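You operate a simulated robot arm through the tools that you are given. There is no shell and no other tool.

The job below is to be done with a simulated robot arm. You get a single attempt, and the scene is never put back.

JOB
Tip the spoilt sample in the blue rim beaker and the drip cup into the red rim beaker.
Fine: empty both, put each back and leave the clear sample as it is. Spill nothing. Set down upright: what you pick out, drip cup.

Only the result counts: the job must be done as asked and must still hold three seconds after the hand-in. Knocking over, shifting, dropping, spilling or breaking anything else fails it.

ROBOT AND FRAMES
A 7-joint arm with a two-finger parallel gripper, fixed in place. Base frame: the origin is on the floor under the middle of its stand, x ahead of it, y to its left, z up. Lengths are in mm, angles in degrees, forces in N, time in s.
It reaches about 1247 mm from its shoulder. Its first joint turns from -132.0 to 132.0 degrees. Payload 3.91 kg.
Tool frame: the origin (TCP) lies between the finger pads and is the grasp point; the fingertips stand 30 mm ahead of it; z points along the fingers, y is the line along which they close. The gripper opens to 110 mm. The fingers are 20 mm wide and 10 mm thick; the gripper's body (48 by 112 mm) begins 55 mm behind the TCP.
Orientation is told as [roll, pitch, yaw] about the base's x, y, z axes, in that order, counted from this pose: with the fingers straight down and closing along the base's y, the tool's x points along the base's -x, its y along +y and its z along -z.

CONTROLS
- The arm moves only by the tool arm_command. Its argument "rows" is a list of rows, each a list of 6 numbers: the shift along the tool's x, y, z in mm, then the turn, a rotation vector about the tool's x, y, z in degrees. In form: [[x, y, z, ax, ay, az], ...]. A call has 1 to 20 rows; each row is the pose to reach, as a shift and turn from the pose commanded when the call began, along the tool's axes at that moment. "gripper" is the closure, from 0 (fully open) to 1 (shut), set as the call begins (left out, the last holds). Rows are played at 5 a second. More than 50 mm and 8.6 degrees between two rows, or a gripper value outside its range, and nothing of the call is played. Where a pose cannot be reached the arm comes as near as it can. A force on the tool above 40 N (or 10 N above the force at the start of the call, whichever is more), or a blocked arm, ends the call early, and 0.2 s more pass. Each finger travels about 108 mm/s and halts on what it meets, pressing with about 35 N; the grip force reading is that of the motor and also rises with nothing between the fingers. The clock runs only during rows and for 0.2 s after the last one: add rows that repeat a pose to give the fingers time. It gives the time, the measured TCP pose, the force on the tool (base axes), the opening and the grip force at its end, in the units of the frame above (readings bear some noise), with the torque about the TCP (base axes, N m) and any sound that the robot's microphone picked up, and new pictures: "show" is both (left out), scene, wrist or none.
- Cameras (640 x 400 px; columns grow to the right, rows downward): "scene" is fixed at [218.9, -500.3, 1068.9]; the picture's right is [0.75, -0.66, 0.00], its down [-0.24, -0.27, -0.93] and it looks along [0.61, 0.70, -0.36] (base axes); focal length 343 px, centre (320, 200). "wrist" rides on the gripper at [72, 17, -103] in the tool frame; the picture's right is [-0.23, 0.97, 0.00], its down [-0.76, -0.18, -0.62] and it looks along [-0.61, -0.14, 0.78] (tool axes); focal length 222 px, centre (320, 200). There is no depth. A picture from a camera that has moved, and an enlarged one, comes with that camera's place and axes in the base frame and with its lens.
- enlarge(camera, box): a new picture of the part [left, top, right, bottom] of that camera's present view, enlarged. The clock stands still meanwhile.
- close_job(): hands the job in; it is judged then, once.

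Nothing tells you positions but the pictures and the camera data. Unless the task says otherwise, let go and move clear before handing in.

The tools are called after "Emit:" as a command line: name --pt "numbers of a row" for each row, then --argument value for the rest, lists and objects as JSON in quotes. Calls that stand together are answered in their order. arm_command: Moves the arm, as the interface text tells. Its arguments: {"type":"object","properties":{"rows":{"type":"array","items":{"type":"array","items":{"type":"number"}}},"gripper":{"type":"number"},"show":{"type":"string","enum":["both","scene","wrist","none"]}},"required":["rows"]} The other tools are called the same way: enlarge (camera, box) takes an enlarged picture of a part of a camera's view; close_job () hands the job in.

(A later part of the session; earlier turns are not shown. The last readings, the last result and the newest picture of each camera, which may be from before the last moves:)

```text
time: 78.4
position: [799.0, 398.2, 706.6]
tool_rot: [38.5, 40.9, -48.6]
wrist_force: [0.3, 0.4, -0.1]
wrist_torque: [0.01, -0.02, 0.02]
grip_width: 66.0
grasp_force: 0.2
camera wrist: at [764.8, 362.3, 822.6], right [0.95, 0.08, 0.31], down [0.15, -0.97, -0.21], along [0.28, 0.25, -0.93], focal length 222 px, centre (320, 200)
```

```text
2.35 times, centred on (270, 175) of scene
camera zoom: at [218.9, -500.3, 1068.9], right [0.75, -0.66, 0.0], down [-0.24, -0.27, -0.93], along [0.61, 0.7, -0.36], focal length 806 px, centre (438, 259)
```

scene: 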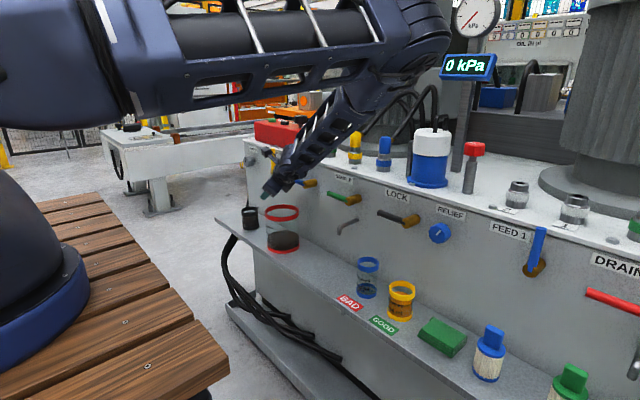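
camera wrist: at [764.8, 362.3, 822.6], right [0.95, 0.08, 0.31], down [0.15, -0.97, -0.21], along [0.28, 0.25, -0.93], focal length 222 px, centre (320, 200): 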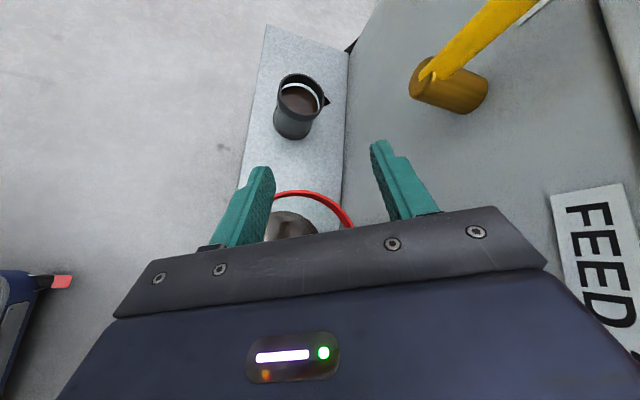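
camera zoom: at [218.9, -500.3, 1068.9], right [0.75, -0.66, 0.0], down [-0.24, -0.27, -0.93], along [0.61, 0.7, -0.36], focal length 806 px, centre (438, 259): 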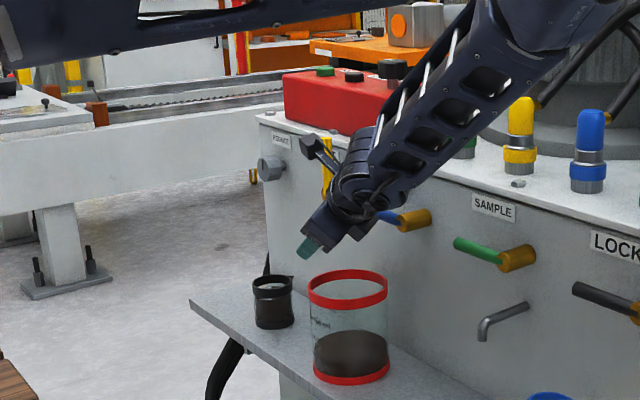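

The drip-cup pour motion also works empty with no limit or contact, and from this vantage the camera sees the drip cup and its beak well. I'll enlarge it to refine the cup's centre and beak direction.

Emit:
enlarge --camera "wrist" --box '[255, 60, 345, 150]'

Emit:
enlarge --camera "wrist" --box '[220, 0, 420, 240]'

```text
4.44 times, centred on (300, 105) of wrist
camera zoom: at [764.8, 362.3, 822.6], right [0.95, 0.08, 0.31], down [0.15, -0.97, -0.21], along [0.28, 0.25, -0.93], focal length 987 px, centre (409, 622)
```

zoom: 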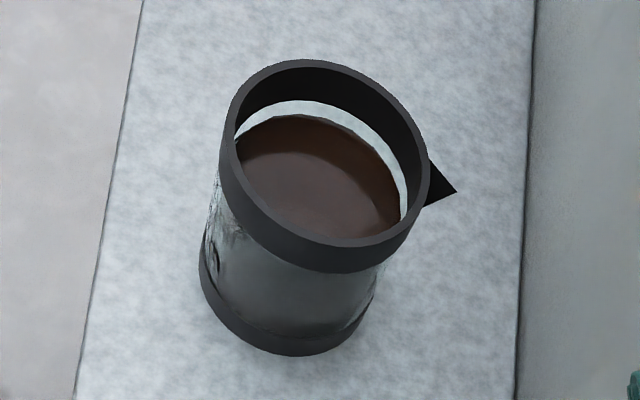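

```text
1.67 times, centred on (320, 120) of wrist
camera zoom: at [764.8, 362.3, 822.6], right [0.95, 0.08, 0.31], down [0.15, -0.97, -0.21], along [0.28, 0.25, -0.93], focal length 370 px, centre (320, 333)
```

zoom: 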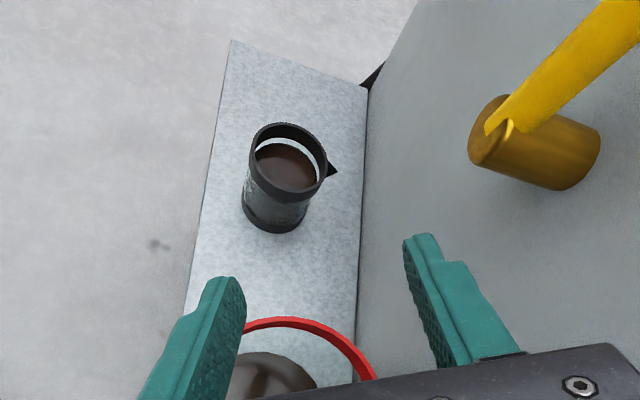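

From above, the beak points almost exactly +x, and the cup centre is near (810, 581). I'll unwind the dry run along the same path.

Emit:
arm_command --pt "2.79 -1.69 4.53 1.27 -5.2 -2.72" --pt "7.02 -3.34 9.65 2.96 -12.12 -6.34" --pt "10.95 -4.87 14.41 4.65 -19.05 -9.97" --pt "14.54 -6.22 18.66 6.34 -25.98 -13.6" --pt "17.12 -7.79 22.87 8.03 -32.91 -17.22" --pt "18.68 -9.52 26.9 9.72 -39.84 -20.85" --pt "19.92 -10.87 30.06 11.41 -46.76 -24.47" --pt "20.2 -12.23 32.79 13.1 -53.69 -28.1" --pt "19.59 -13.54 35.01 14.79 -60.62 -31.72" --pt "18.82 -14.24 36 16.48 -67.55 -35.35" --pt "17.98 -14.29 35.69 18.17 -74.48 -38.98" --pt "15.21 -15.01 35.78 19.86 -81.4 -42.6" --pt "10.63 -16.34 36.19 21.55 -88.33 -46.23" --pt "5.02 -17.78 36.32 23.24 -95.26 -49.85" --pt "5.02 -17.78 36.32 23.24 -95.26 -49.85" --show "scene"

```text
time: 79.9
position: [822.3, 377.7, 695.8]
tool_rot: [26.1, -4.0, -57.0]
wrist_force: [-2.0, 2.1, 0.3]
wrist_torque: [-0.1, -0.06, 0.12]
grip_width: 65.9
grasp_force: 0.0
stopped in row 7: the force on the tool passed its limit at 73 N (the readings are from after the stop); the commanded pose is now the measured one
```

scene: 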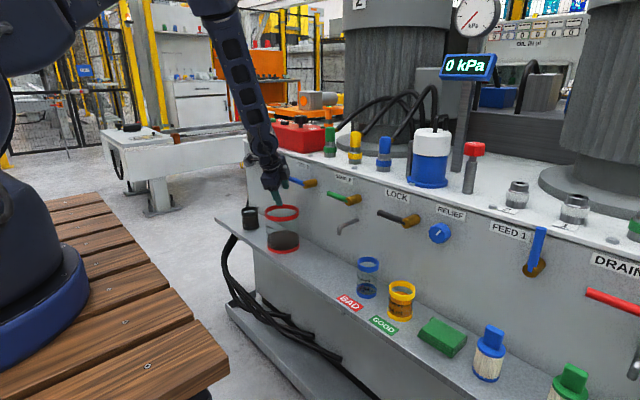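

The return stopped unexpectedly: the arm swung off its path and touched something with 73 N. I'll look closely before moving at all.

Emit:
enlarge --camera "scene" --box '[200, 110, 400, 260]'

Emit:
enlarge --camera "wrist" --box '[0, 0, 640, 400]'

Emit:
enlarge --camera "scene" --box '[225, 140, 325, 260]'

```text
2.67 times, centred on (300, 185) of scene
camera zoom: at [218.9, -500.3, 1068.9], right [0.75, -0.66, 0.0], down [-0.24, -0.27, -0.93], along [0.61, 0.7, -0.36], focal length 914 px, centre (373, 240)
```

zoom: 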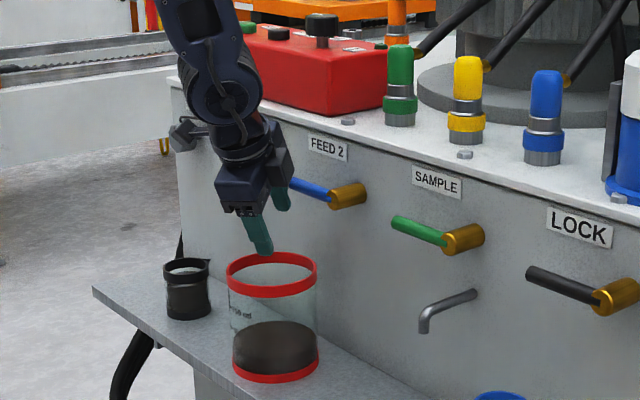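

```text
1.00 times, centred on (320, 200) of wrist (not enlarged: the box is as wide or as high as the picture)
camera zoom: at [752.4, 429.0, 790.2], right [0.84, 0.31, 0.44], down [0.03, -0.85, 0.53], along [0.54, -0.43, -0.72], focal length 222 px, centre (320, 200)
```

zoom: 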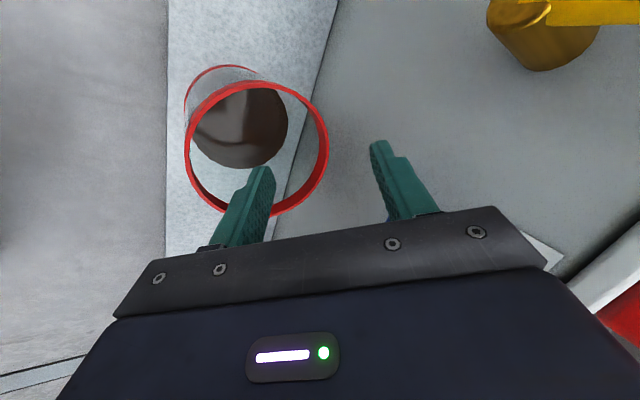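

```text
3.33 times, centred on (275, 200) of scene
camera zoom: at [218.9, -500.3, 1068.9], right [0.75, -0.66, 0.0], down [-0.24, -0.27, -0.93], along [0.61, 0.7, -0.36], focal length 1142 px, centre (470, 200)
```

zoom: 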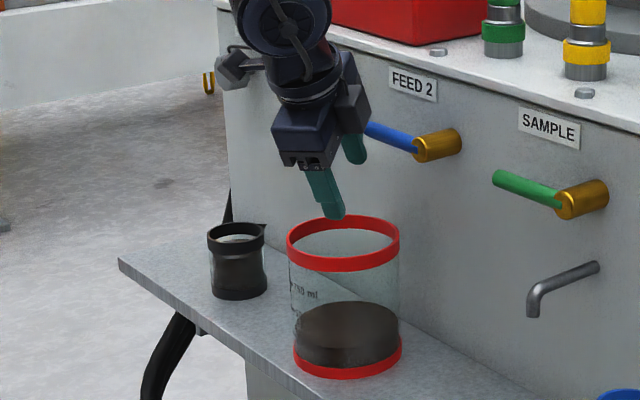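

The right finger ran into the tip of the FEED 2 handle. The handle, VENT, red beaker and drip cup all look unmoved in comparison with earlier pictures. I'll ease straight back, away from the machine, in small steps.

Emit:
arm_command --pt "5.5 -7.3 -4 0 0 0" --pt "10.9 -14.7 -8 0 0 0" --pt "16.4 -22 -12.1 0 0 0" --pt "21.9 -29.3 -16.1 0 0 0" --pt "27.3 -36.7 -20.1 0 0 0" --pt "32.8 -44 -24.1 0 0 0" --pt "32.8 -44 -24.1 0 0 0" --show "both"

Emit:
enlarge --camera "scene" --box '[190, 140, 350, 260]'

```text
time: 81.5
position: [759.8, 377.7, 696.5]
tool_rot: [26.1, -4.0, -57.1]
wrist_force: [-0.1, 0.0, -0.2]
wrist_torque: [-0.02, 0.01, 0.0]
grip_width: 66.1
grasp_force: 0.1
camera wrist: at [692.2, 428.3, 789.6], right [0.84, 0.31, 0.44], down [0.03, -0.85, 0.53], along [0.54, -0.43, -0.72], focal length 222 px, centre (320, 200)
```

scene: 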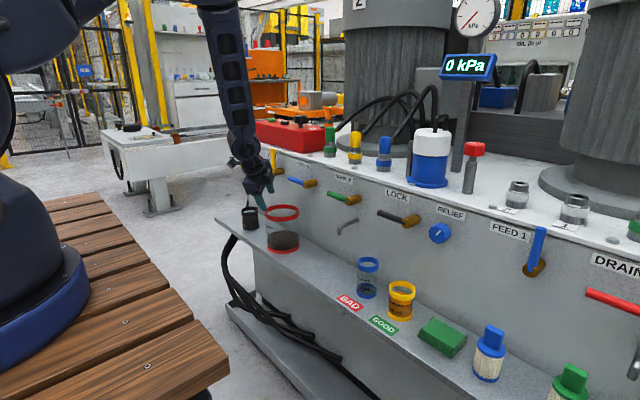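
wrist: 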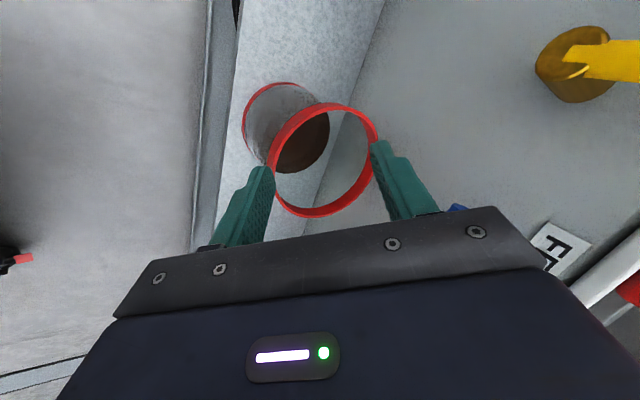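

```text
3.33 times, centred on (270, 200) of scene
camera zoom: at [218.9, -500.3, 1068.9], right [0.75, -0.66, 0.0], down [-0.24, -0.27, -0.93], along [0.61, 0.7, -0.36], focal length 1142 px, centre (487, 200)
```

zoom: 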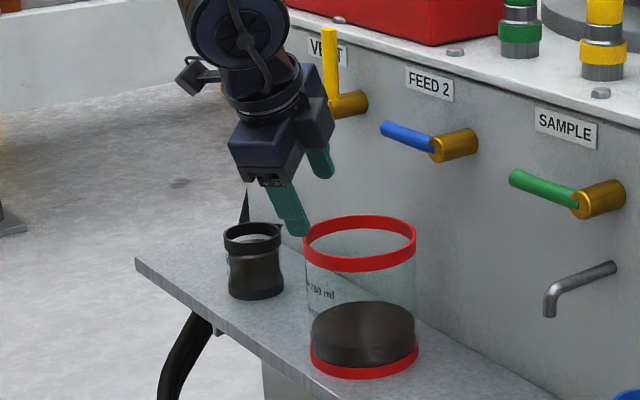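

Nothing has moved: the handles, the red beaker and the cup match the earlier crop. The elbow flips quickly in that part of the motion, so I'll re-test it slowly in short calls, with the pour point shifted about 15 mm away from the handles.

Emit:
arm_command --pt "11.2 11 3.9 0 0 0" --pt "22.3 22.1 7.9 0 0 0" --pt "33.5 33.1 11.8 0 0 0" --pt "33.5 33.1 11.8 0 0 0" --show "none"

Emit:
arm_command --pt "-1 0 -0.5 -0.42 1.73 0.91" --pt "-2.1 0 -1 -0.85 3.46 1.81" --pt "-3.1 0.1 -1.6 -1.27 5.2 2.72" --pt "-4.2 0.1 -2.1 -1.69 6.93 3.63" --pt "-5.4 0 -2.5 -2.11 8.66 4.53" --pt "-6.6 -0.1 -2.9 -2.54 10.39 5.44" --pt "-7.9 -0.2 -3.3 -2.96 12.12 6.34" --pt "-9.1 -0.3 -3.6 -3.38 13.86 7.25" --show "scene"

```text
time: 82.5
position: [771.7, 424.4, 696.5]
tool_rot: [26.2, -4.0, -57.1]
wrist_force: [0.3, -1.0, 0.0]
wrist_torque: [0.0, 0.01, -0.02]
grip_width: 66.2
grasp_force: 0.0
```

```text
time: 84.3
position: [774.9, 416.0, 700.6]
tool_rot: [29.7, 11.7, -57.1]
wrist_force: [0.0, 0.0, -0.1]
wrist_torque: [-0.01, -0.02, 0.03]
grip_width: 66.0
grasp_force: 0.1
```

scene: 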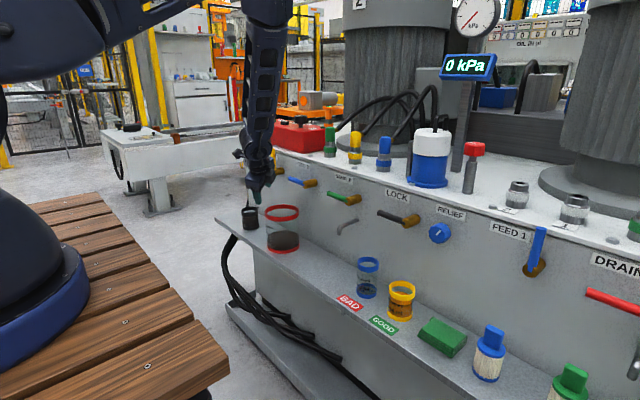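

Tracking is good at 80°. I'll continue slowly to 96°.

Emit:
arm_command --pt "-1.3 0 -0.6 -0.42 1.73 0.91" --pt "-2.6 0 -1.1 -0.85 3.46 1.81" --pt "-3.9 -0.1 -1.7 -1.27 5.2 2.72" --pt "-5.3 -0.1 -2.3 -1.69 6.93 3.63" --pt "-6.7 -0.1 -2.9 -2.11 8.66 4.53" --pt "-8.2 -0.1 -3.6 -2.54 10.39 5.44" --pt "-9.6 -0.1 -4.2 -2.96 12.12 6.34" --pt "-11.1 -0.2 -4.9 -3.38 13.86 7.25" --show "scene"

```text
time: 86.1
position: [779.4, 405.3, 704.7]
tool_rot: [33.4, 27.3, -55.8]
wrist_force: [0.0, 0.3, -0.1]
wrist_torque: [-0.02, -0.02, 0.03]
grip_width: 66.1
grasp_force: 0.2
```

scene: 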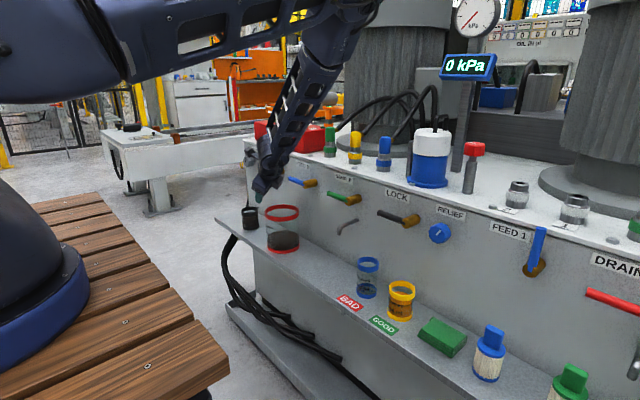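

At 96° the tool is still on path and the elbow swings gradually. I'll go on to 110°.

Emit:
arm_command --pt "-1.3 0.2 -1 -0.42 1.73 0.91" --pt "-2.7 0.4 -2.1 -0.85 3.46 1.81" --pt "-4 0.7 -3.1 -1.27 5.2 2.72" --pt "-5.4 0.9 -4.2 -1.69 6.93 3.63" --pt "-6.6 1.3 -5.5 -2.11 8.66 4.53" --pt "-7.9 1.6 -6.8 -2.54 10.39 5.44" --pt "-9.2 2 -8.1 -2.96 12.12 6.34" --pt "-9.2 2 -8.1 -2.96 12.12 6.34" --show "both"

Emit:
enlarge --camera "wrist" --box '[250, 60, 350, 150]'

```text
time: 87.9
position: [784.1, 392.9, 705.0]
tool_rot: [37.6, 40.7, -53.6]
wrist_force: [0.5, -0.3, -0.7]
wrist_torque: [-0.01, 0.0, 0.0]
grip_width: 65.9
grasp_force: 0.1
camera wrist: at [747.8, 360.7, 821.8], right [0.95, 0.01, 0.3], down [0.07, -0.98, -0.21], along [0.29, 0.22, -0.93], focal length 222 px, centre (320, 200)
```

scene: 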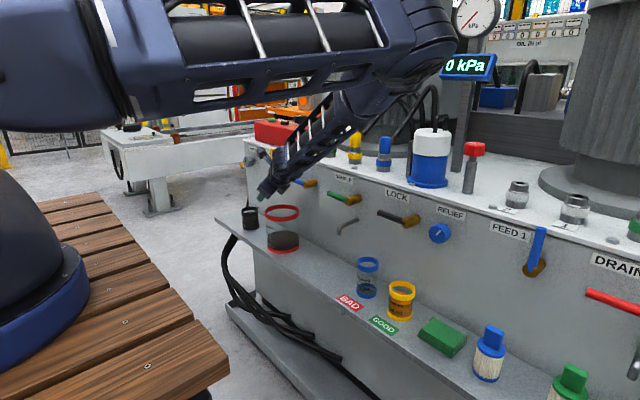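
wrist: 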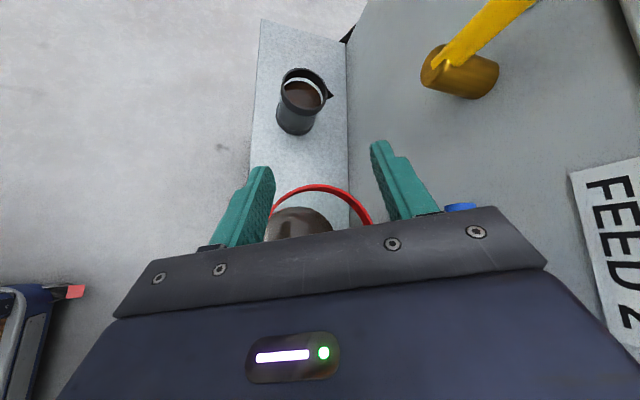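

```text
4.44 times, centred on (300, 105) of wrist
camera zoom: at [747.8, 360.7, 821.8], right [0.95, 0.01, 0.3], down [0.07, -0.98, -0.21], along [0.29, 0.22, -0.93], focal length 987 px, centre (409, 622)
```

zoom: 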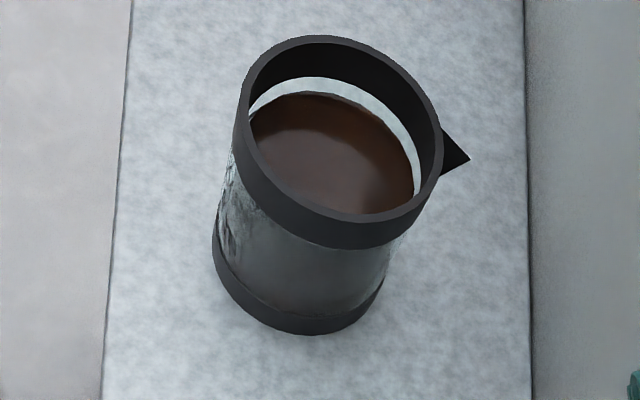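

On path at 110°. For the slow return test I'll first slide 60 mm away from the machine, so any swing stays harmless, then come back at 2° per step.

Emit:
arm_command --pt "6.7 -13 -2.7 0 0 0" --pt "13.5 -26.1 -5.5 0 0 0" --pt "20.2 -39.1 -8.2 0 0 0" --pt "26.9 -52.1 -10.9 0 0 0" --pt "26.9 -52.1 -10.9 0 0 0" --show "none"

Emit:
arm_command --pt "0.93 -0.56 1.51 0.42 -1.73 -0.91" --pt "1.86 -1.13 3.02 0.85 -3.46 -1.81" --pt "2.79 -1.69 4.53 1.27 -5.2 -2.72" --pt "3.85 -2.1 5.81 1.69 -6.93 -3.63" --pt "4.9 -2.52 7.09 2.11 -8.66 -4.53" --pt "5.96 -2.93 8.37 2.54 -10.39 -5.44" --pt "7.02 -3.34 9.65 2.96 -12.12 -6.34" --show "scene"

```text
time: 89.1
position: [724.7, 393.0, 706.9]
tool_rot: [37.6, 40.8, -53.5]
wrist_force: [0.3, 0.3, -0.3]
wrist_torque: [-0.01, 0.01, 0.0]
grip_width: 66.1
grasp_force: 0.0
```

```text
time: 90.7
position: [720.5, 405.4, 704.1]
tool_rot: [33.4, 27.2, -55.9]
wrist_force: [0.7, 1.0, 0.1]
wrist_torque: [0.01, 0.0, 0.01]
grip_width: 66.0
grasp_force: 0.0
```

scene: 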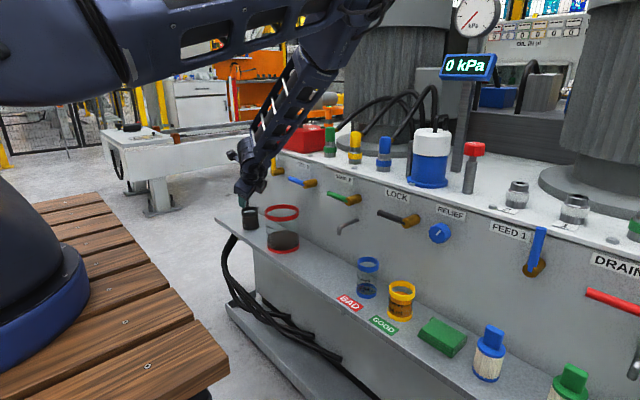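

The slow return is on path so far. I'll continue back to 56°.

Emit:
arm_command --pt "1.55 -0.25 1.21 0.53 -2.17 -1.13" --pt "3.1 -0.51 2.42 1.06 -4.33 -2.27" --pt "4.66 -0.76 3.63 1.58 -6.5 -3.4" --pt "6.1 -0.99 4.73 2.11 -8.66 -4.53" --pt "7.52 -1.2 5.8 2.64 -10.83 -5.67" --pt "8.93 -1.42 6.88 3.17 -12.99 -6.8" --pt "10.17 -1.7 7.99 3.7 -15.16 -7.93" --pt "11.28 -2.02 9.12 4.22 -17.32 -9.06" --show "scene"

```text
time: 92.5
position: [715.6, 417.4, 699.9]
tool_rot: [28.6, 7.7, -57.1]
wrist_force: [-0.1, 0.2, 1.0]
wrist_torque: [0.03, 0.01, 0.02]
grip_width: 65.9
grasp_force: 0.0
```

scene: 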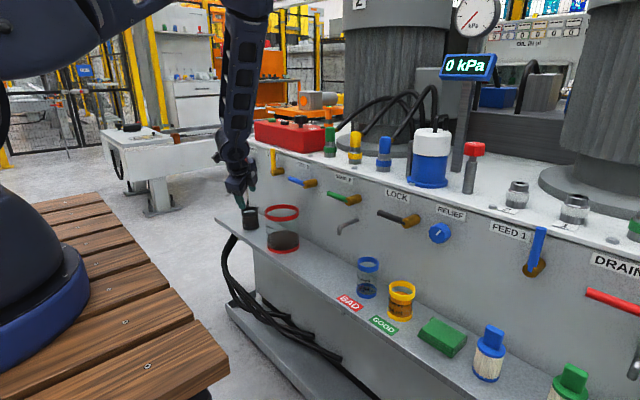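

Slow motion keeps the arm on path in both directions; the earlier deviation came from rotating too fast through the elbow swing. I'll return to upright.

Emit:
arm_command --pt "1.96 -0.23 1.35 0.85 -3.46 -1.81" --pt "3.92 -0.45 2.7 1.69 -6.93 -3.63" --pt "5.88 -0.68 4.05 2.54 -10.39 -5.44" --pt "7.1 -0.98 5.2 3.38 -13.86 -7.25" --pt "8.3 -1.27 6.3 4.23 -17.32 -9.06" --pt "9.5 -1.57 7.4 5.07 -20.78 -10.88" --pt "10.67 -1.86 8.52 5.92 -24.25 -12.69" --pt "10.9 -2.27 9.4 6.76 -27.71 -14.5" --pt "11.1 -2.68 10.3 7.61 -31.18 -16.32" --pt "11.4 -3.08 11.2 8.45 -34.64 -18.13" --pt "11.59 -3.49 12.07 9.3 -38.1 -19.94" --pt "10.9 -3.9 12.5 10.14 -41.57 -21.75" --pt "10.1 -4.3 12.9 10.99 -45.03 -23.57" --pt "9.4 -4.7 13.3 11.83 -48.5 -25.38" --pt "8.69 -5.07 13.73 12.68 -51.96 -27.19" --pt "6.8 -6.3 15.2 13.52 -55.42 -29" --pt "4.9 -7.5 16.6 14.37 -58.89 -30.82" --pt "3.1 -8.7 18 15.21 -62.35 -32.63" --pt "1.2 -9.88 19.45 16.06 -65.82 -34.44" --pt "1.2 -9.88 19.45 16.06 -65.82 -34.44" --show "scene"

```text
time: 96.7
position: [713.3, 422.0, 678.9]
tool_rot: [-1.4, -64.9, -38.2]
wrist_force: [1.1, -0.2, -0.2]
wrist_torque: [-0.02, 0.02, -0.01]
grip_width: 65.9
grasp_force: 0.0
```

scene: 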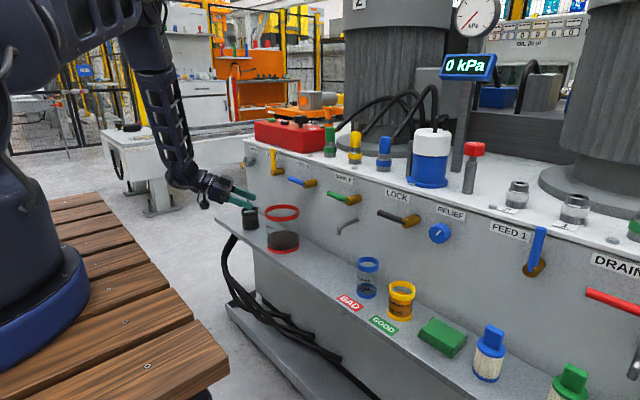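

Upright again, with a residual yaw of about −40°. Now I'll swing to yaw +30°, lower to a standoff in front of the drip cup and open the fingers wider.

Emit:
arm_command --pt "16.8 8 -0.8 -7.01 -0.08 -3.28" --pt "33.6 16.1 -1.7 -14.03 -0.16 -6.57" --pt "50.5 24.1 -2.5 -21.04 -0.24 -9.85" --pt "67.3 32.2 -3.3 -28.05 -0.32 -13.14" --pt "84.1 40.2 -4.2 -35.07 -0.4 -16.42" --pt "100.9 48.3 -5 -42.08 -0.48 -19.71" --pt "117.8 56.3 -5.8 -49.09 -0.56 -22.99" --pt "134.6 64.4 -6.7 -56.11 -0.64 -26.28" --pt "151.4 72.4 -7.5 -63.12 -0.72 -29.56" --pt "151.4 72.4 -7.5 -63.12 -0.72 -29.56" --gripper 0.13 --show "both"

Emit:
enlarge --camera "wrist" --box '[180, 0, 460, 210]'

Emit:
enlarge --camera "scene" --box '[180, 170, 330, 270]'

```text
time: 98.9
position: [702.5, 522.5, 544.4]
tool_rot: [-1.3, -65.0, 31.6]
wrist_force: [0.5, -0.3, -0.6]
wrist_torque: [-0.02, -0.02, 0.0]
grip_width: 95.7
grasp_force: 0.2
camera wrist: at [587.5, 475.2, 521.2], right [-0.41, 0.89, 0.2], down [-0.12, -0.27, 0.96], along [0.9, 0.37, 0.22], focal length 222 px, centre (320, 200)
```

scene: 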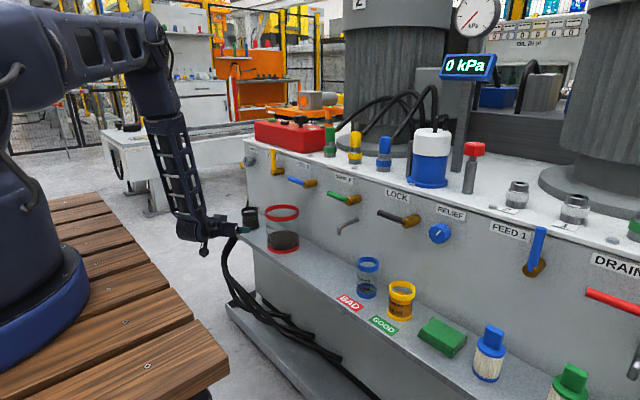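
wrist: 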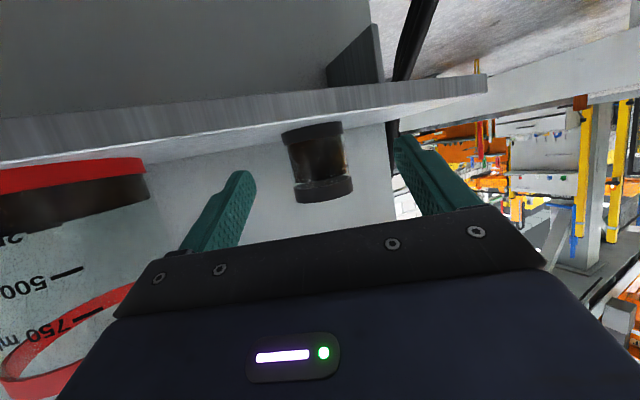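

```text
1.90 times, centred on (320, 105) of wrist
camera zoom: at [587.5, 475.2, 521.2], right [-0.41, 0.89, 0.2], down [-0.12, -0.27, 0.96], along [0.9, 0.37, 0.22], focal length 423 px, centre (320, 381)
```

zoom: 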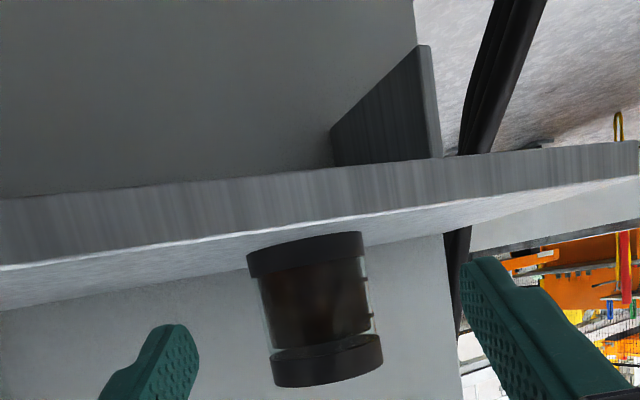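

```text
4.00 times, centred on (255, 220) of scene
camera zoom: at [218.9, -500.3, 1068.9], right [0.75, -0.66, 0.0], down [-0.24, -0.27, -0.93], along [0.61, 0.7, -0.36], focal length 1370 px, centre (580, 120)
```

zoom: 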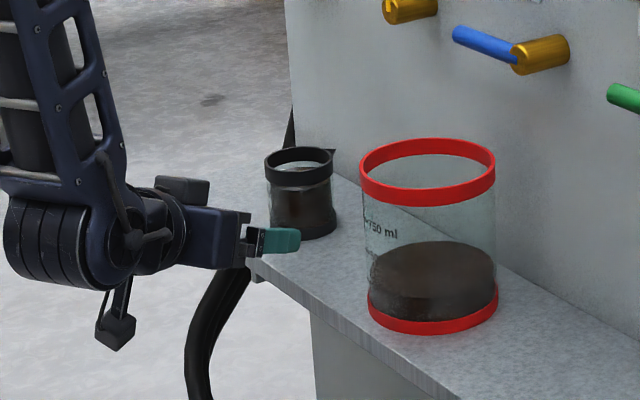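

Checking all the views together, they agree only if the cup is taller than I assumed: rim z about 570, centre near (804, 570.5), liquid about 20 mm below the rim, beak still along +x. I'll line up sideways on the approach line first and verify.

Emit:
arm_command --pt "5.2 -4.8 2.4 0 0 0.27" --pt "10.3 -9.6 4.8 0 0 0.55" --pt "10.3 -9.6 4.8 0 0 0.55" --gripper 0.13 --show "wrist"

Emit:
enlarge --camera "wrist" --box '[180, 0, 460, 210]'

Emit:
enlarge --camera "scene" --box '[215, 185, 305, 255]'

```text
time: 99.7
position: [708.1, 513.9, 532.7]
tool_rot: [-0.1, -64.9, 30.3]
wrist_force: [0.1, -0.9, 0.5]
wrist_torque: [0.03, 0.0, 0.03]
grip_width: 95.9
grasp_force: 0.1
camera wrist: at [592.9, 467.7, 510.6], right [-0.41, 0.89, 0.2], down [-0.12, -0.27, 0.95], along [0.91, 0.36, 0.22], focal length 222 px, centre (320, 200)
```

wrist: 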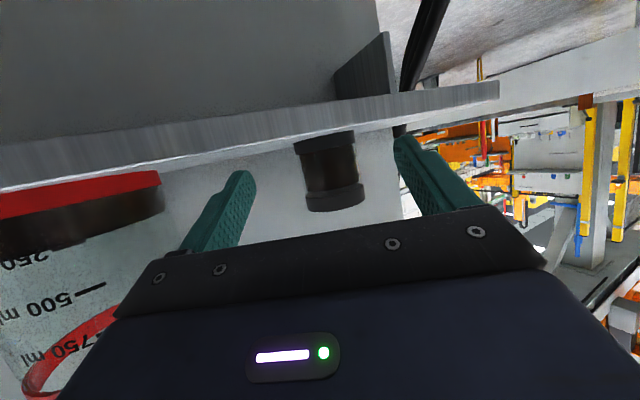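

```text
1.90 times, centred on (320, 105) of wrist
camera zoom: at [592.9, 467.7, 510.6], right [-0.41, 0.89, 0.2], down [-0.12, -0.27, 0.95], along [0.91, 0.36, 0.22], focal length 423 px, centre (320, 381)
```

zoom: 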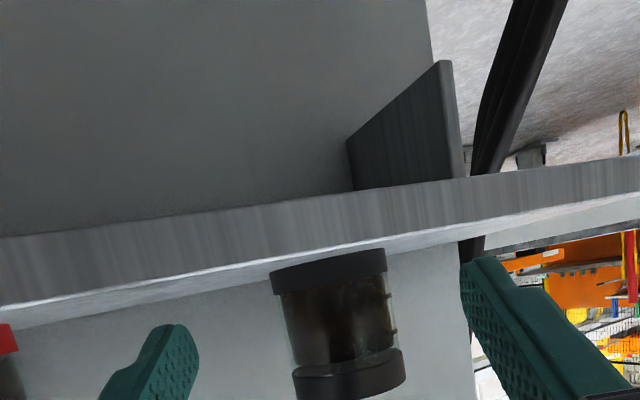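

```text
5.71 times, centred on (260, 220) of scene
camera zoom: at [218.9, -500.3, 1068.9], right [0.75, -0.66, 0.0], down [-0.24, -0.27, -0.93], along [0.61, 0.7, -0.36], focal length 1958 px, centre (663, 86)
```

zoom: 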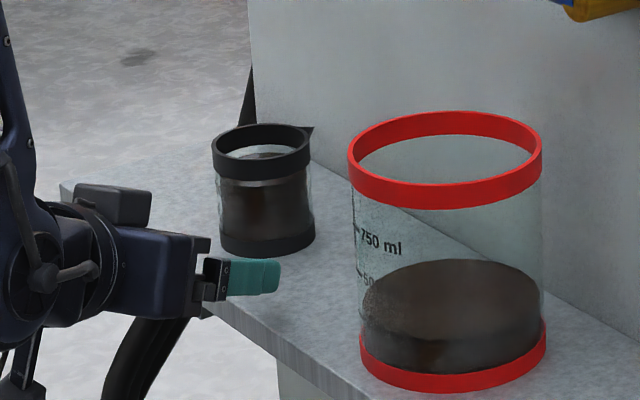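

The cup is centred between the fingers to within about 1 mm, 111 mm ahead. I'll advance horizontally along the approach line.

Emit:
arm_command --pt "-5.8 0.1 12.4 0 0 0" --pt "-11.5 0.1 24.7 0 0 0" --pt "-17.3 0.2 37.1 0 0 0" --pt "-23.1 0.3 49.4 0 0 0" --pt "-28.8 0.3 61.8 0 0 0" --pt "-34.6 0.4 74.1 0 0 0" --pt "-40.3 0.4 86.5 0 0 0" --pt "-46.1 0.5 98.8 0 0 0" --pt "-46.1 0.5 98.8 0 0 0" --gripper 0.13 --show "both"

Emit:
enlarge --camera "wrist" --box '[180, 60, 460, 240]'

Emit:
enlarge --camera "scene" --box '[195, 175, 315, 265]'

```text
time: 101.7
position: [803.0, 568.9, 532.1]
tool_rot: [-0.1, -64.8, 30.2]
wrist_force: [-0.1, -0.5, -0.5]
wrist_torque: [0.04, 0.01, 0.0]
grip_width: 95.6
grasp_force: 0.1
camera wrist: at [686.5, 522.1, 509.6], right [-0.41, 0.89, 0.2], down [-0.12, -0.27, 0.95], along [0.91, 0.36, 0.22], focal length 222 px, centre (320, 200)
```

scene: 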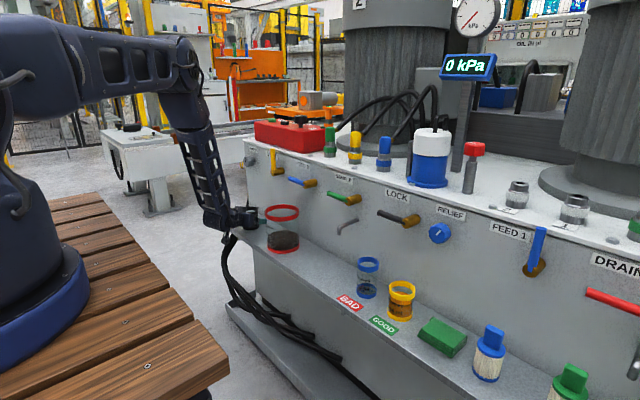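
wrist: 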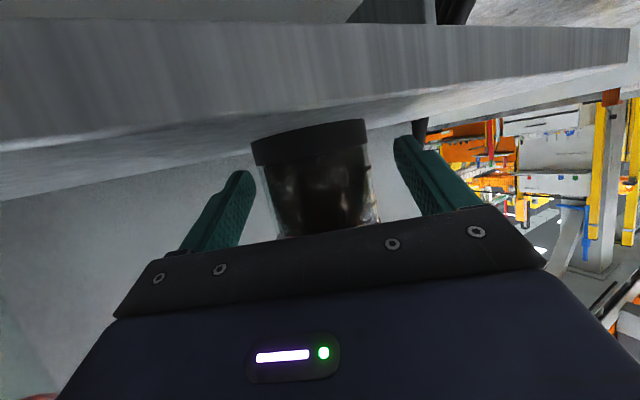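

```text
2.22 times, centred on (320, 150) of wrist
camera zoom: at [686.5, 522.1, 509.6], right [-0.41, 0.89, 0.2], down [-0.12, -0.27, 0.95], along [0.91, 0.36, 0.22], focal length 494 px, centre (320, 311)
```

zoom: 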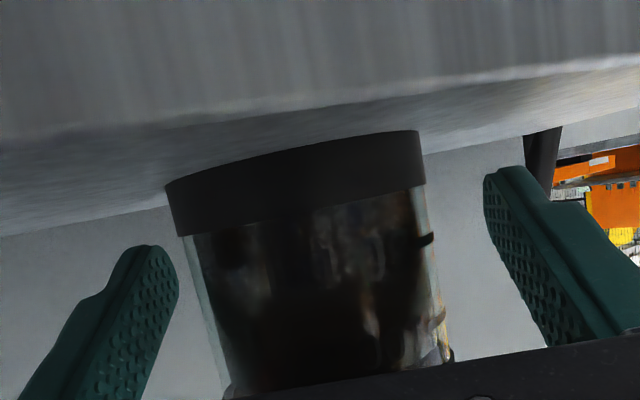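

```text
4.44 times, centred on (255, 220) of scene
camera zoom: at [218.9, -500.3, 1068.9], right [0.75, -0.66, 0.0], down [-0.24, -0.27, -0.93], along [0.61, 0.7, -0.36], focal length 1523 px, centre (609, 111)
```

zoom: 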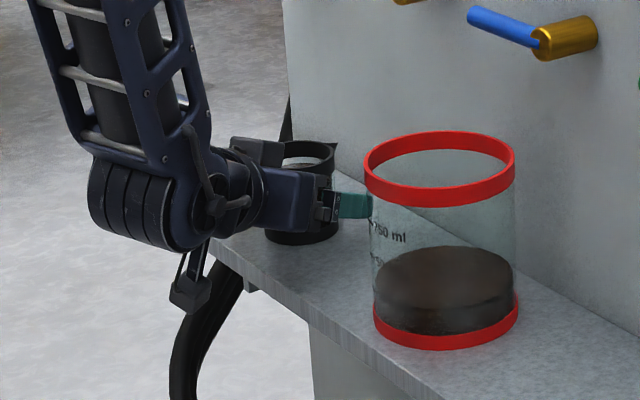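

The cup is straddled, with the fingers about 1.5 mm off centre. I'll nudge to centre and then close.

Emit:
arm_command --pt "0 1.5 0 0 0 0" --pt "0 1.5 0 0 0 0" --gripper 0.13 --show "none"

Emit:
arm_command --pt "0 0 0 0 0 0" --pt "0 0 0 0 0 0" --pt "0 0 0 0 0 0" --pt "0 0 0 0 0 0" --pt "0 0 0 0 0 0" --gripper 0.8 --show "both"

Emit:
enlarge --camera "wrist" --box '[180, 60, 460, 240]'

Emit:
enlarge --camera "scene" --box '[195, 175, 315, 265]'

```text
time: 102.3
position: [801.5, 569.3, 532.0]
tool_rot: [-0.3, -64.8, 30.4]
wrist_force: [0.0, 0.0, 0.2]
wrist_torque: [-0.02, 0.01, -0.01]
grip_width: 95.8
grasp_force: 0.1
```

```text
time: 103.5
position: [801.9, 569.2, 531.1]
tool_rot: [-0.1, -64.8, 30.3]
wrist_force: [1.3, -0.9, 0.9]
wrist_torque: [0.02, 0.0, -0.03]
grip_width: 60.6
grasp_force: 34.7
camera wrist: at [685.7, 523.3, 509.8], right [-0.41, 0.89, 0.2], down [-0.12, -0.27, 0.95], along [0.91, 0.36, 0.22], focal length 222 px, centre (320, 200)
```

scene: 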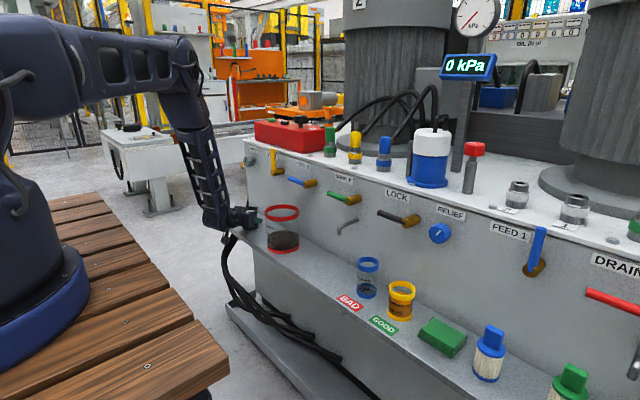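
wrist: 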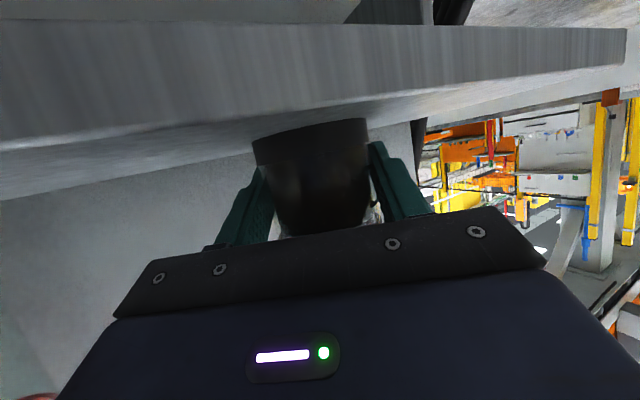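

```text
2.22 times, centred on (320, 150) of wrist
camera zoom: at [685.7, 523.3, 509.8], right [-0.41, 0.89, 0.2], down [-0.12, -0.27, 0.95], along [0.91, 0.36, 0.22], focal length 494 px, centre (320, 311)
```

zoom: 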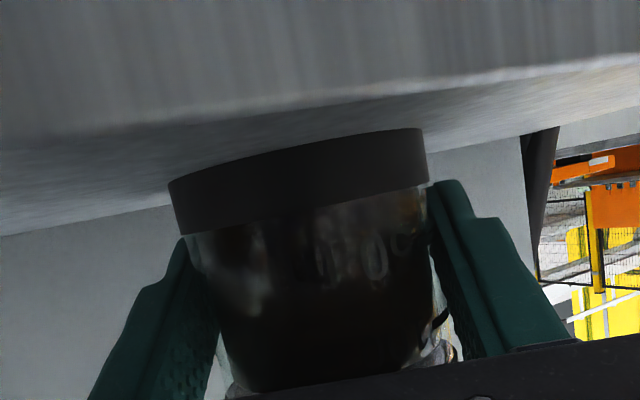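

```text
4.44 times, centred on (255, 220) of scene
camera zoom: at [218.9, -500.3, 1068.9], right [0.75, -0.66, 0.0], down [-0.24, -0.27, -0.93], along [0.61, 0.7, -0.36], focal length 1523 px, centre (609, 111)
```

zoom: 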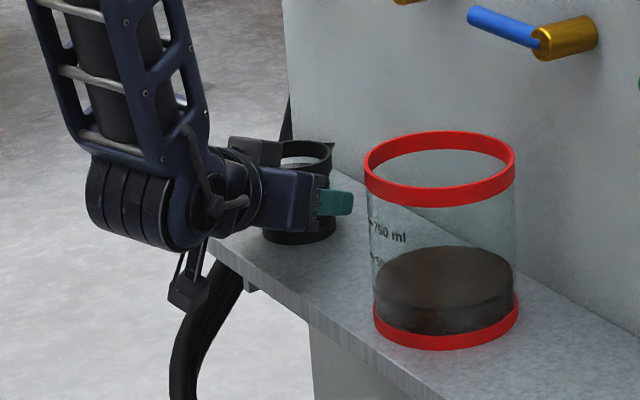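

The cup is gripped at 60.6 mm and 34.7 N, and closing moved it about 3 mm, which I'll undo at set-down. Now a gentle 30 mm lift, keeping it level.

Emit:
arm_command --pt "-1.8 0 -0.8 0 0 0" --pt "-5.4 0 -2.5 0 0 0" --pt "-10.9 0 -5.1 0 0 0" --pt "-16.3 0 -7.6 0 0 0" --pt "-21.8 0 -10.1 0 0 0" --pt "-25.4 0 -11.8 0 0 0" --pt "-27.2 0 -12.7 0 0 0" --pt "-27.2 0 -12.7 0 0 0" --show "both"

Emit:
enlarge --camera "scene" --box '[195, 165, 315, 255]'

Emit:
enlarge --camera "wrist" --box '[180, 60, 460, 240]'

```text
time: 105.3
position: [802.3, 571.0, 562.8]
tool_rot: [-0.1, -64.9, 30.3]
wrist_force: [-0.2, -0.1, -1.5]
wrist_torque: [-0.03, 0.0, -0.01]
grip_width: 60.7
grasp_force: 34.7
camera wrist: at [685.9, 523.5, 540.7], right [-0.41, 0.89, 0.2], down [-0.12, -0.27, 0.95], along [0.91, 0.36, 0.22], focal length 222 px, centre (320, 200)
```

scene: 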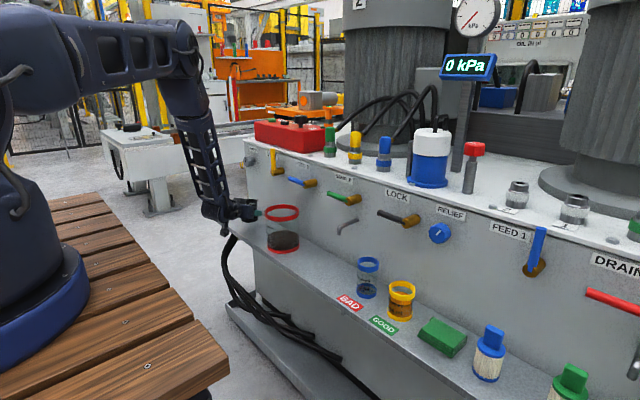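
wrist: 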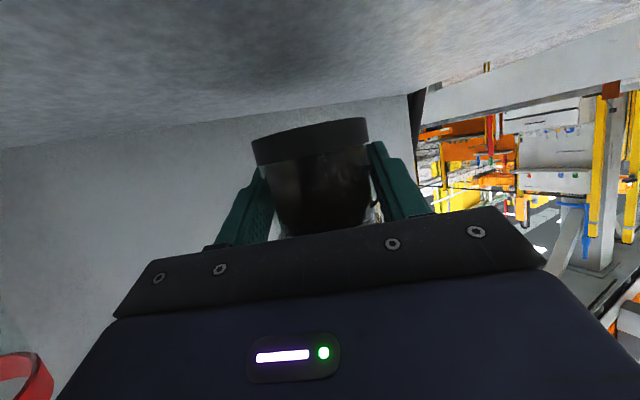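

```text
4.44 times, centred on (255, 210) of scene
camera zoom: at [218.9, -500.3, 1068.9], right [0.75, -0.66, 0.0], down [-0.24, -0.27, -0.93], along [0.61, 0.7, -0.36], focal length 1523 px, centre (609, 156)
```

zoom: 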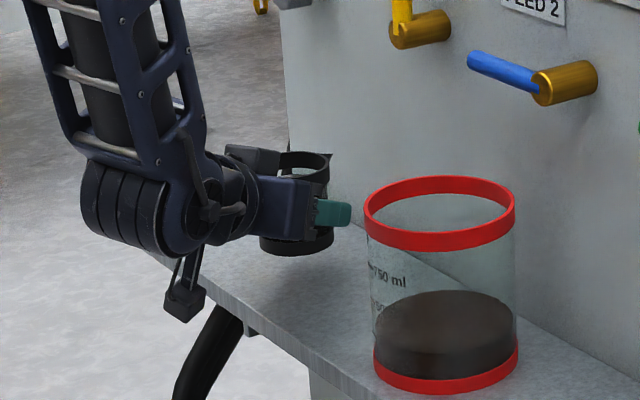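

```text
2.22 times, centred on (320, 150) of wrist
camera zoom: at [685.9, 523.5, 540.7], right [-0.41, 0.89, 0.2], down [-0.12, -0.27, 0.95], along [0.91, 0.36, 0.22], focal length 494 px, centre (320, 311)
```

zoom: 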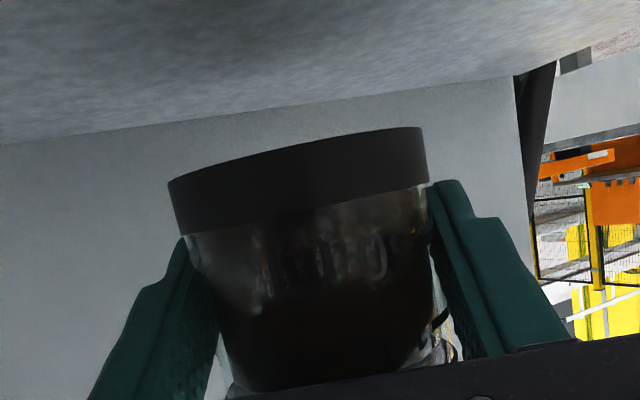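

The lift was clean. I'll rise and draw back gently to carry height.

Emit:
arm_command --pt "-0.9 0.1 -1 0 0 0" --pt "-3.7 0.5 -4.1 0 0 0" --pt "-9.3 1.3 -10.1 0 0 0" --pt "-16.8 2.4 -18.3 0 0 0" --pt "-26.2 3.7 -28.4 0 0 0" --pt "-36.4 5.1 -39.5 0 0 0" --pt "-46.7 6.6 -50.7 0 0 0" --pt "-57 8.1 -61.9 0 0 0" --pt "-67.2 9.5 -73 0 0 0" --pt "-76.6 10.8 -83.1 0 0 0" --pt "-84.1 11.9 -91.3 0 0 0" --pt "-89.7 12.7 -97.3 0 0 0" --pt "-92.5 13.1 -100.4 0 0 0" --pt "-93.4 13.2 -101.4 0 0 0" --pt "-93.4 13.2 -101.4 0 0 0" --show "both"

```text
time: 108.5
position: [748.5, 555.3, 689.5]
tool_rot: [-0.3, -64.8, 30.3]
wrist_force: [0.6, 0.5, -0.9]
wrist_torque: [-0.02, -0.02, 0.02]
grip_width: 60.7
grasp_force: 34.8
camera wrist: at [633.5, 509.2, 667.3], right [-0.41, 0.89, 0.2], down [-0.12, -0.27, 0.95], along [0.91, 0.36, 0.22], focal length 222 px, centre (320, 200)
```

scene: 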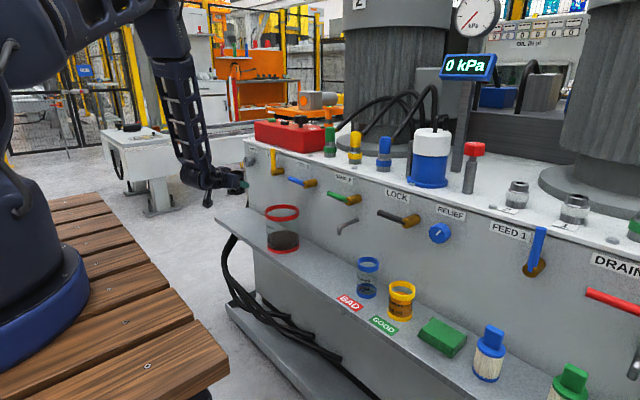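
wrist: 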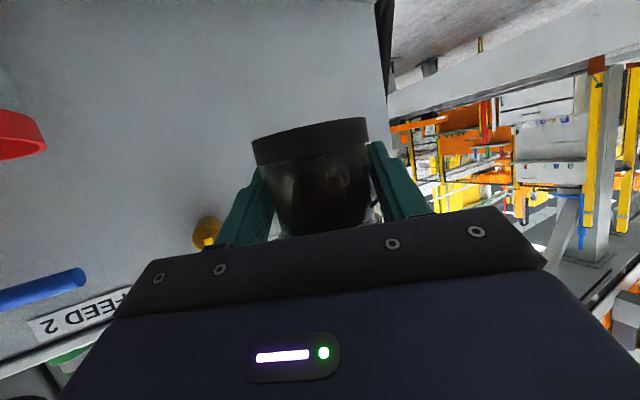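

The cup is level at carry height. Next I'll turn it smoothly to yaw −35° while moving to the pre-pour point, which brings the beak round towards the red beaker.

Emit:
arm_command --pt "0.1 -0.6 -0.2 0.3 0 0.14" --pt "0.4 -2.5 -0.9 1.18 0 0.55" --pt "1 -6.3 -2.1 2.95 0 1.38" --pt "1.8 -11.4 -3.8 5.32 0 2.48" --pt "2.8 -17.7 -6 8.27 0 3.86" --pt "4 -25.3 -8.5 11.82 0 5.51" --pt "5.4 -34.2 -11.5 15.95 0 7.44" --pt "6.8 -43 -14.5 20.09 0 9.37" --pt "8.4 -53.1 -17.9 24.82 0 11.57" --pt "10 -63.3 -21.3 29.55 0 13.78" --pt "11.5 -73.4 -24.7 34.27 0 15.98" --pt "13.1 -83.5 -28.1 39 0 18.18" --pt "14.5 -92.3 -31.1 43.14 0 20.11" --pt "15.9 -101.2 -34.1 47.27 0 22.04" --pt "17.1 -108.8 -36.6 50.82 0 23.69" --pt "18.1 -115.1 -38.8 53.77 0 25.07" --pt "18.9 -120.2 -40.5 56.14 0 26.17" --pt "19.5 -124 -41.7 57.91 0 27" --pt "19.8 -125.9 -42.4 58.79 0 27.41" --pt "19.9 -126.5 -42.6 59.09 0 27.55" --show "both"

Emit:
enlarge --camera "scene" --box '[190, 140, 350, 260]'

Emit:
enlarge --camera "wrist" --box '[150, 0, 450, 240]'

```text
time: 112.7
position: [771.8, 422.6, 691.0]
tool_rot: [-0.3, -65.0, -34.8]
wrist_force: [0.0, -1.2, -1.0]
wrist_torque: [0.01, 0.0, -0.02]
grip_width: 60.6
grasp_force: 34.9
camera wrist: at [680.8, 509.4, 668.0], right [0.64, 0.74, 0.2], down [-0.3, 0.0, 0.95], along [0.71, -0.67, 0.22], focal length 222 px, centre (320, 200)
```

scene: 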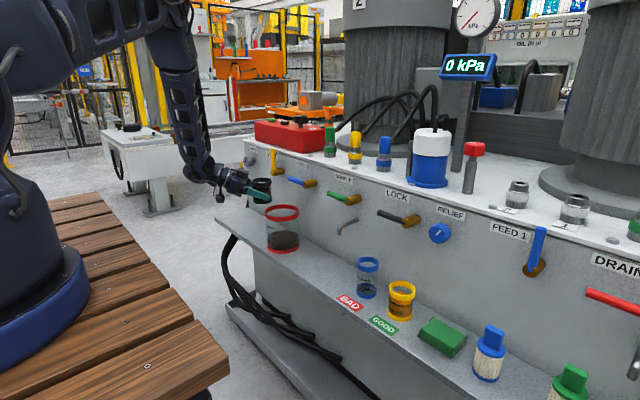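
wrist: 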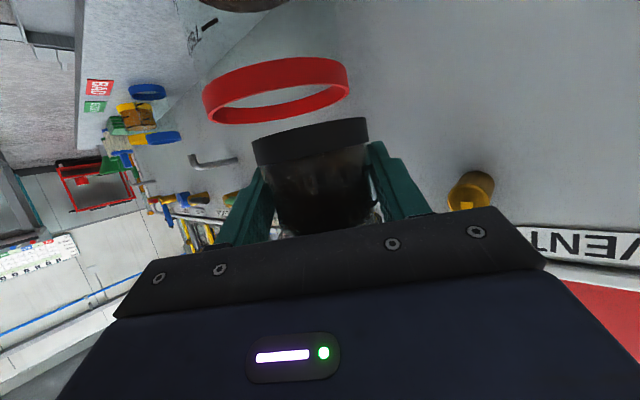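

```text
3.33 times, centred on (270, 200) of scene
camera zoom: at [218.9, -500.3, 1068.9], right [0.75, -0.66, 0.0], down [-0.24, -0.27, -0.93], along [0.61, 0.7, -0.36], focal length 1142 px, centre (487, 200)
```

zoom: 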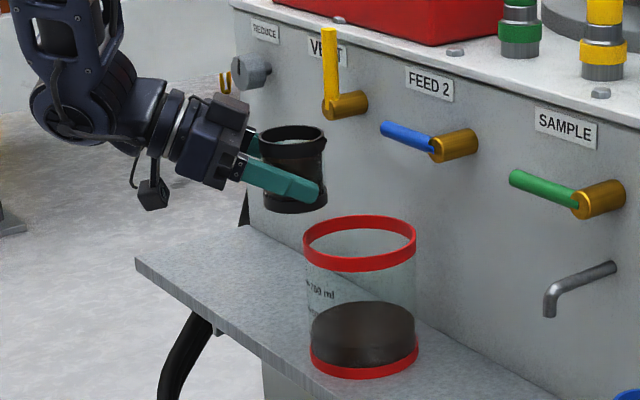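

```text
1.67 times, centred on (300, 120) of wrist
camera zoom: at [680.8, 509.4, 668.0], right [0.64, 0.74, 0.2], down [-0.3, 0.0, 0.95], along [0.71, -0.67, 0.22], focal length 370 px, centre (353, 333)
```

zoom: 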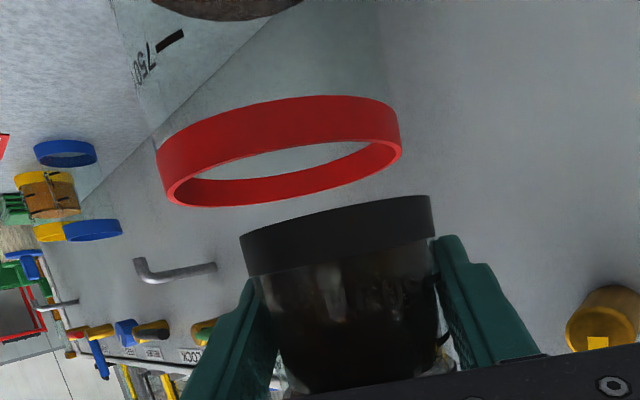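

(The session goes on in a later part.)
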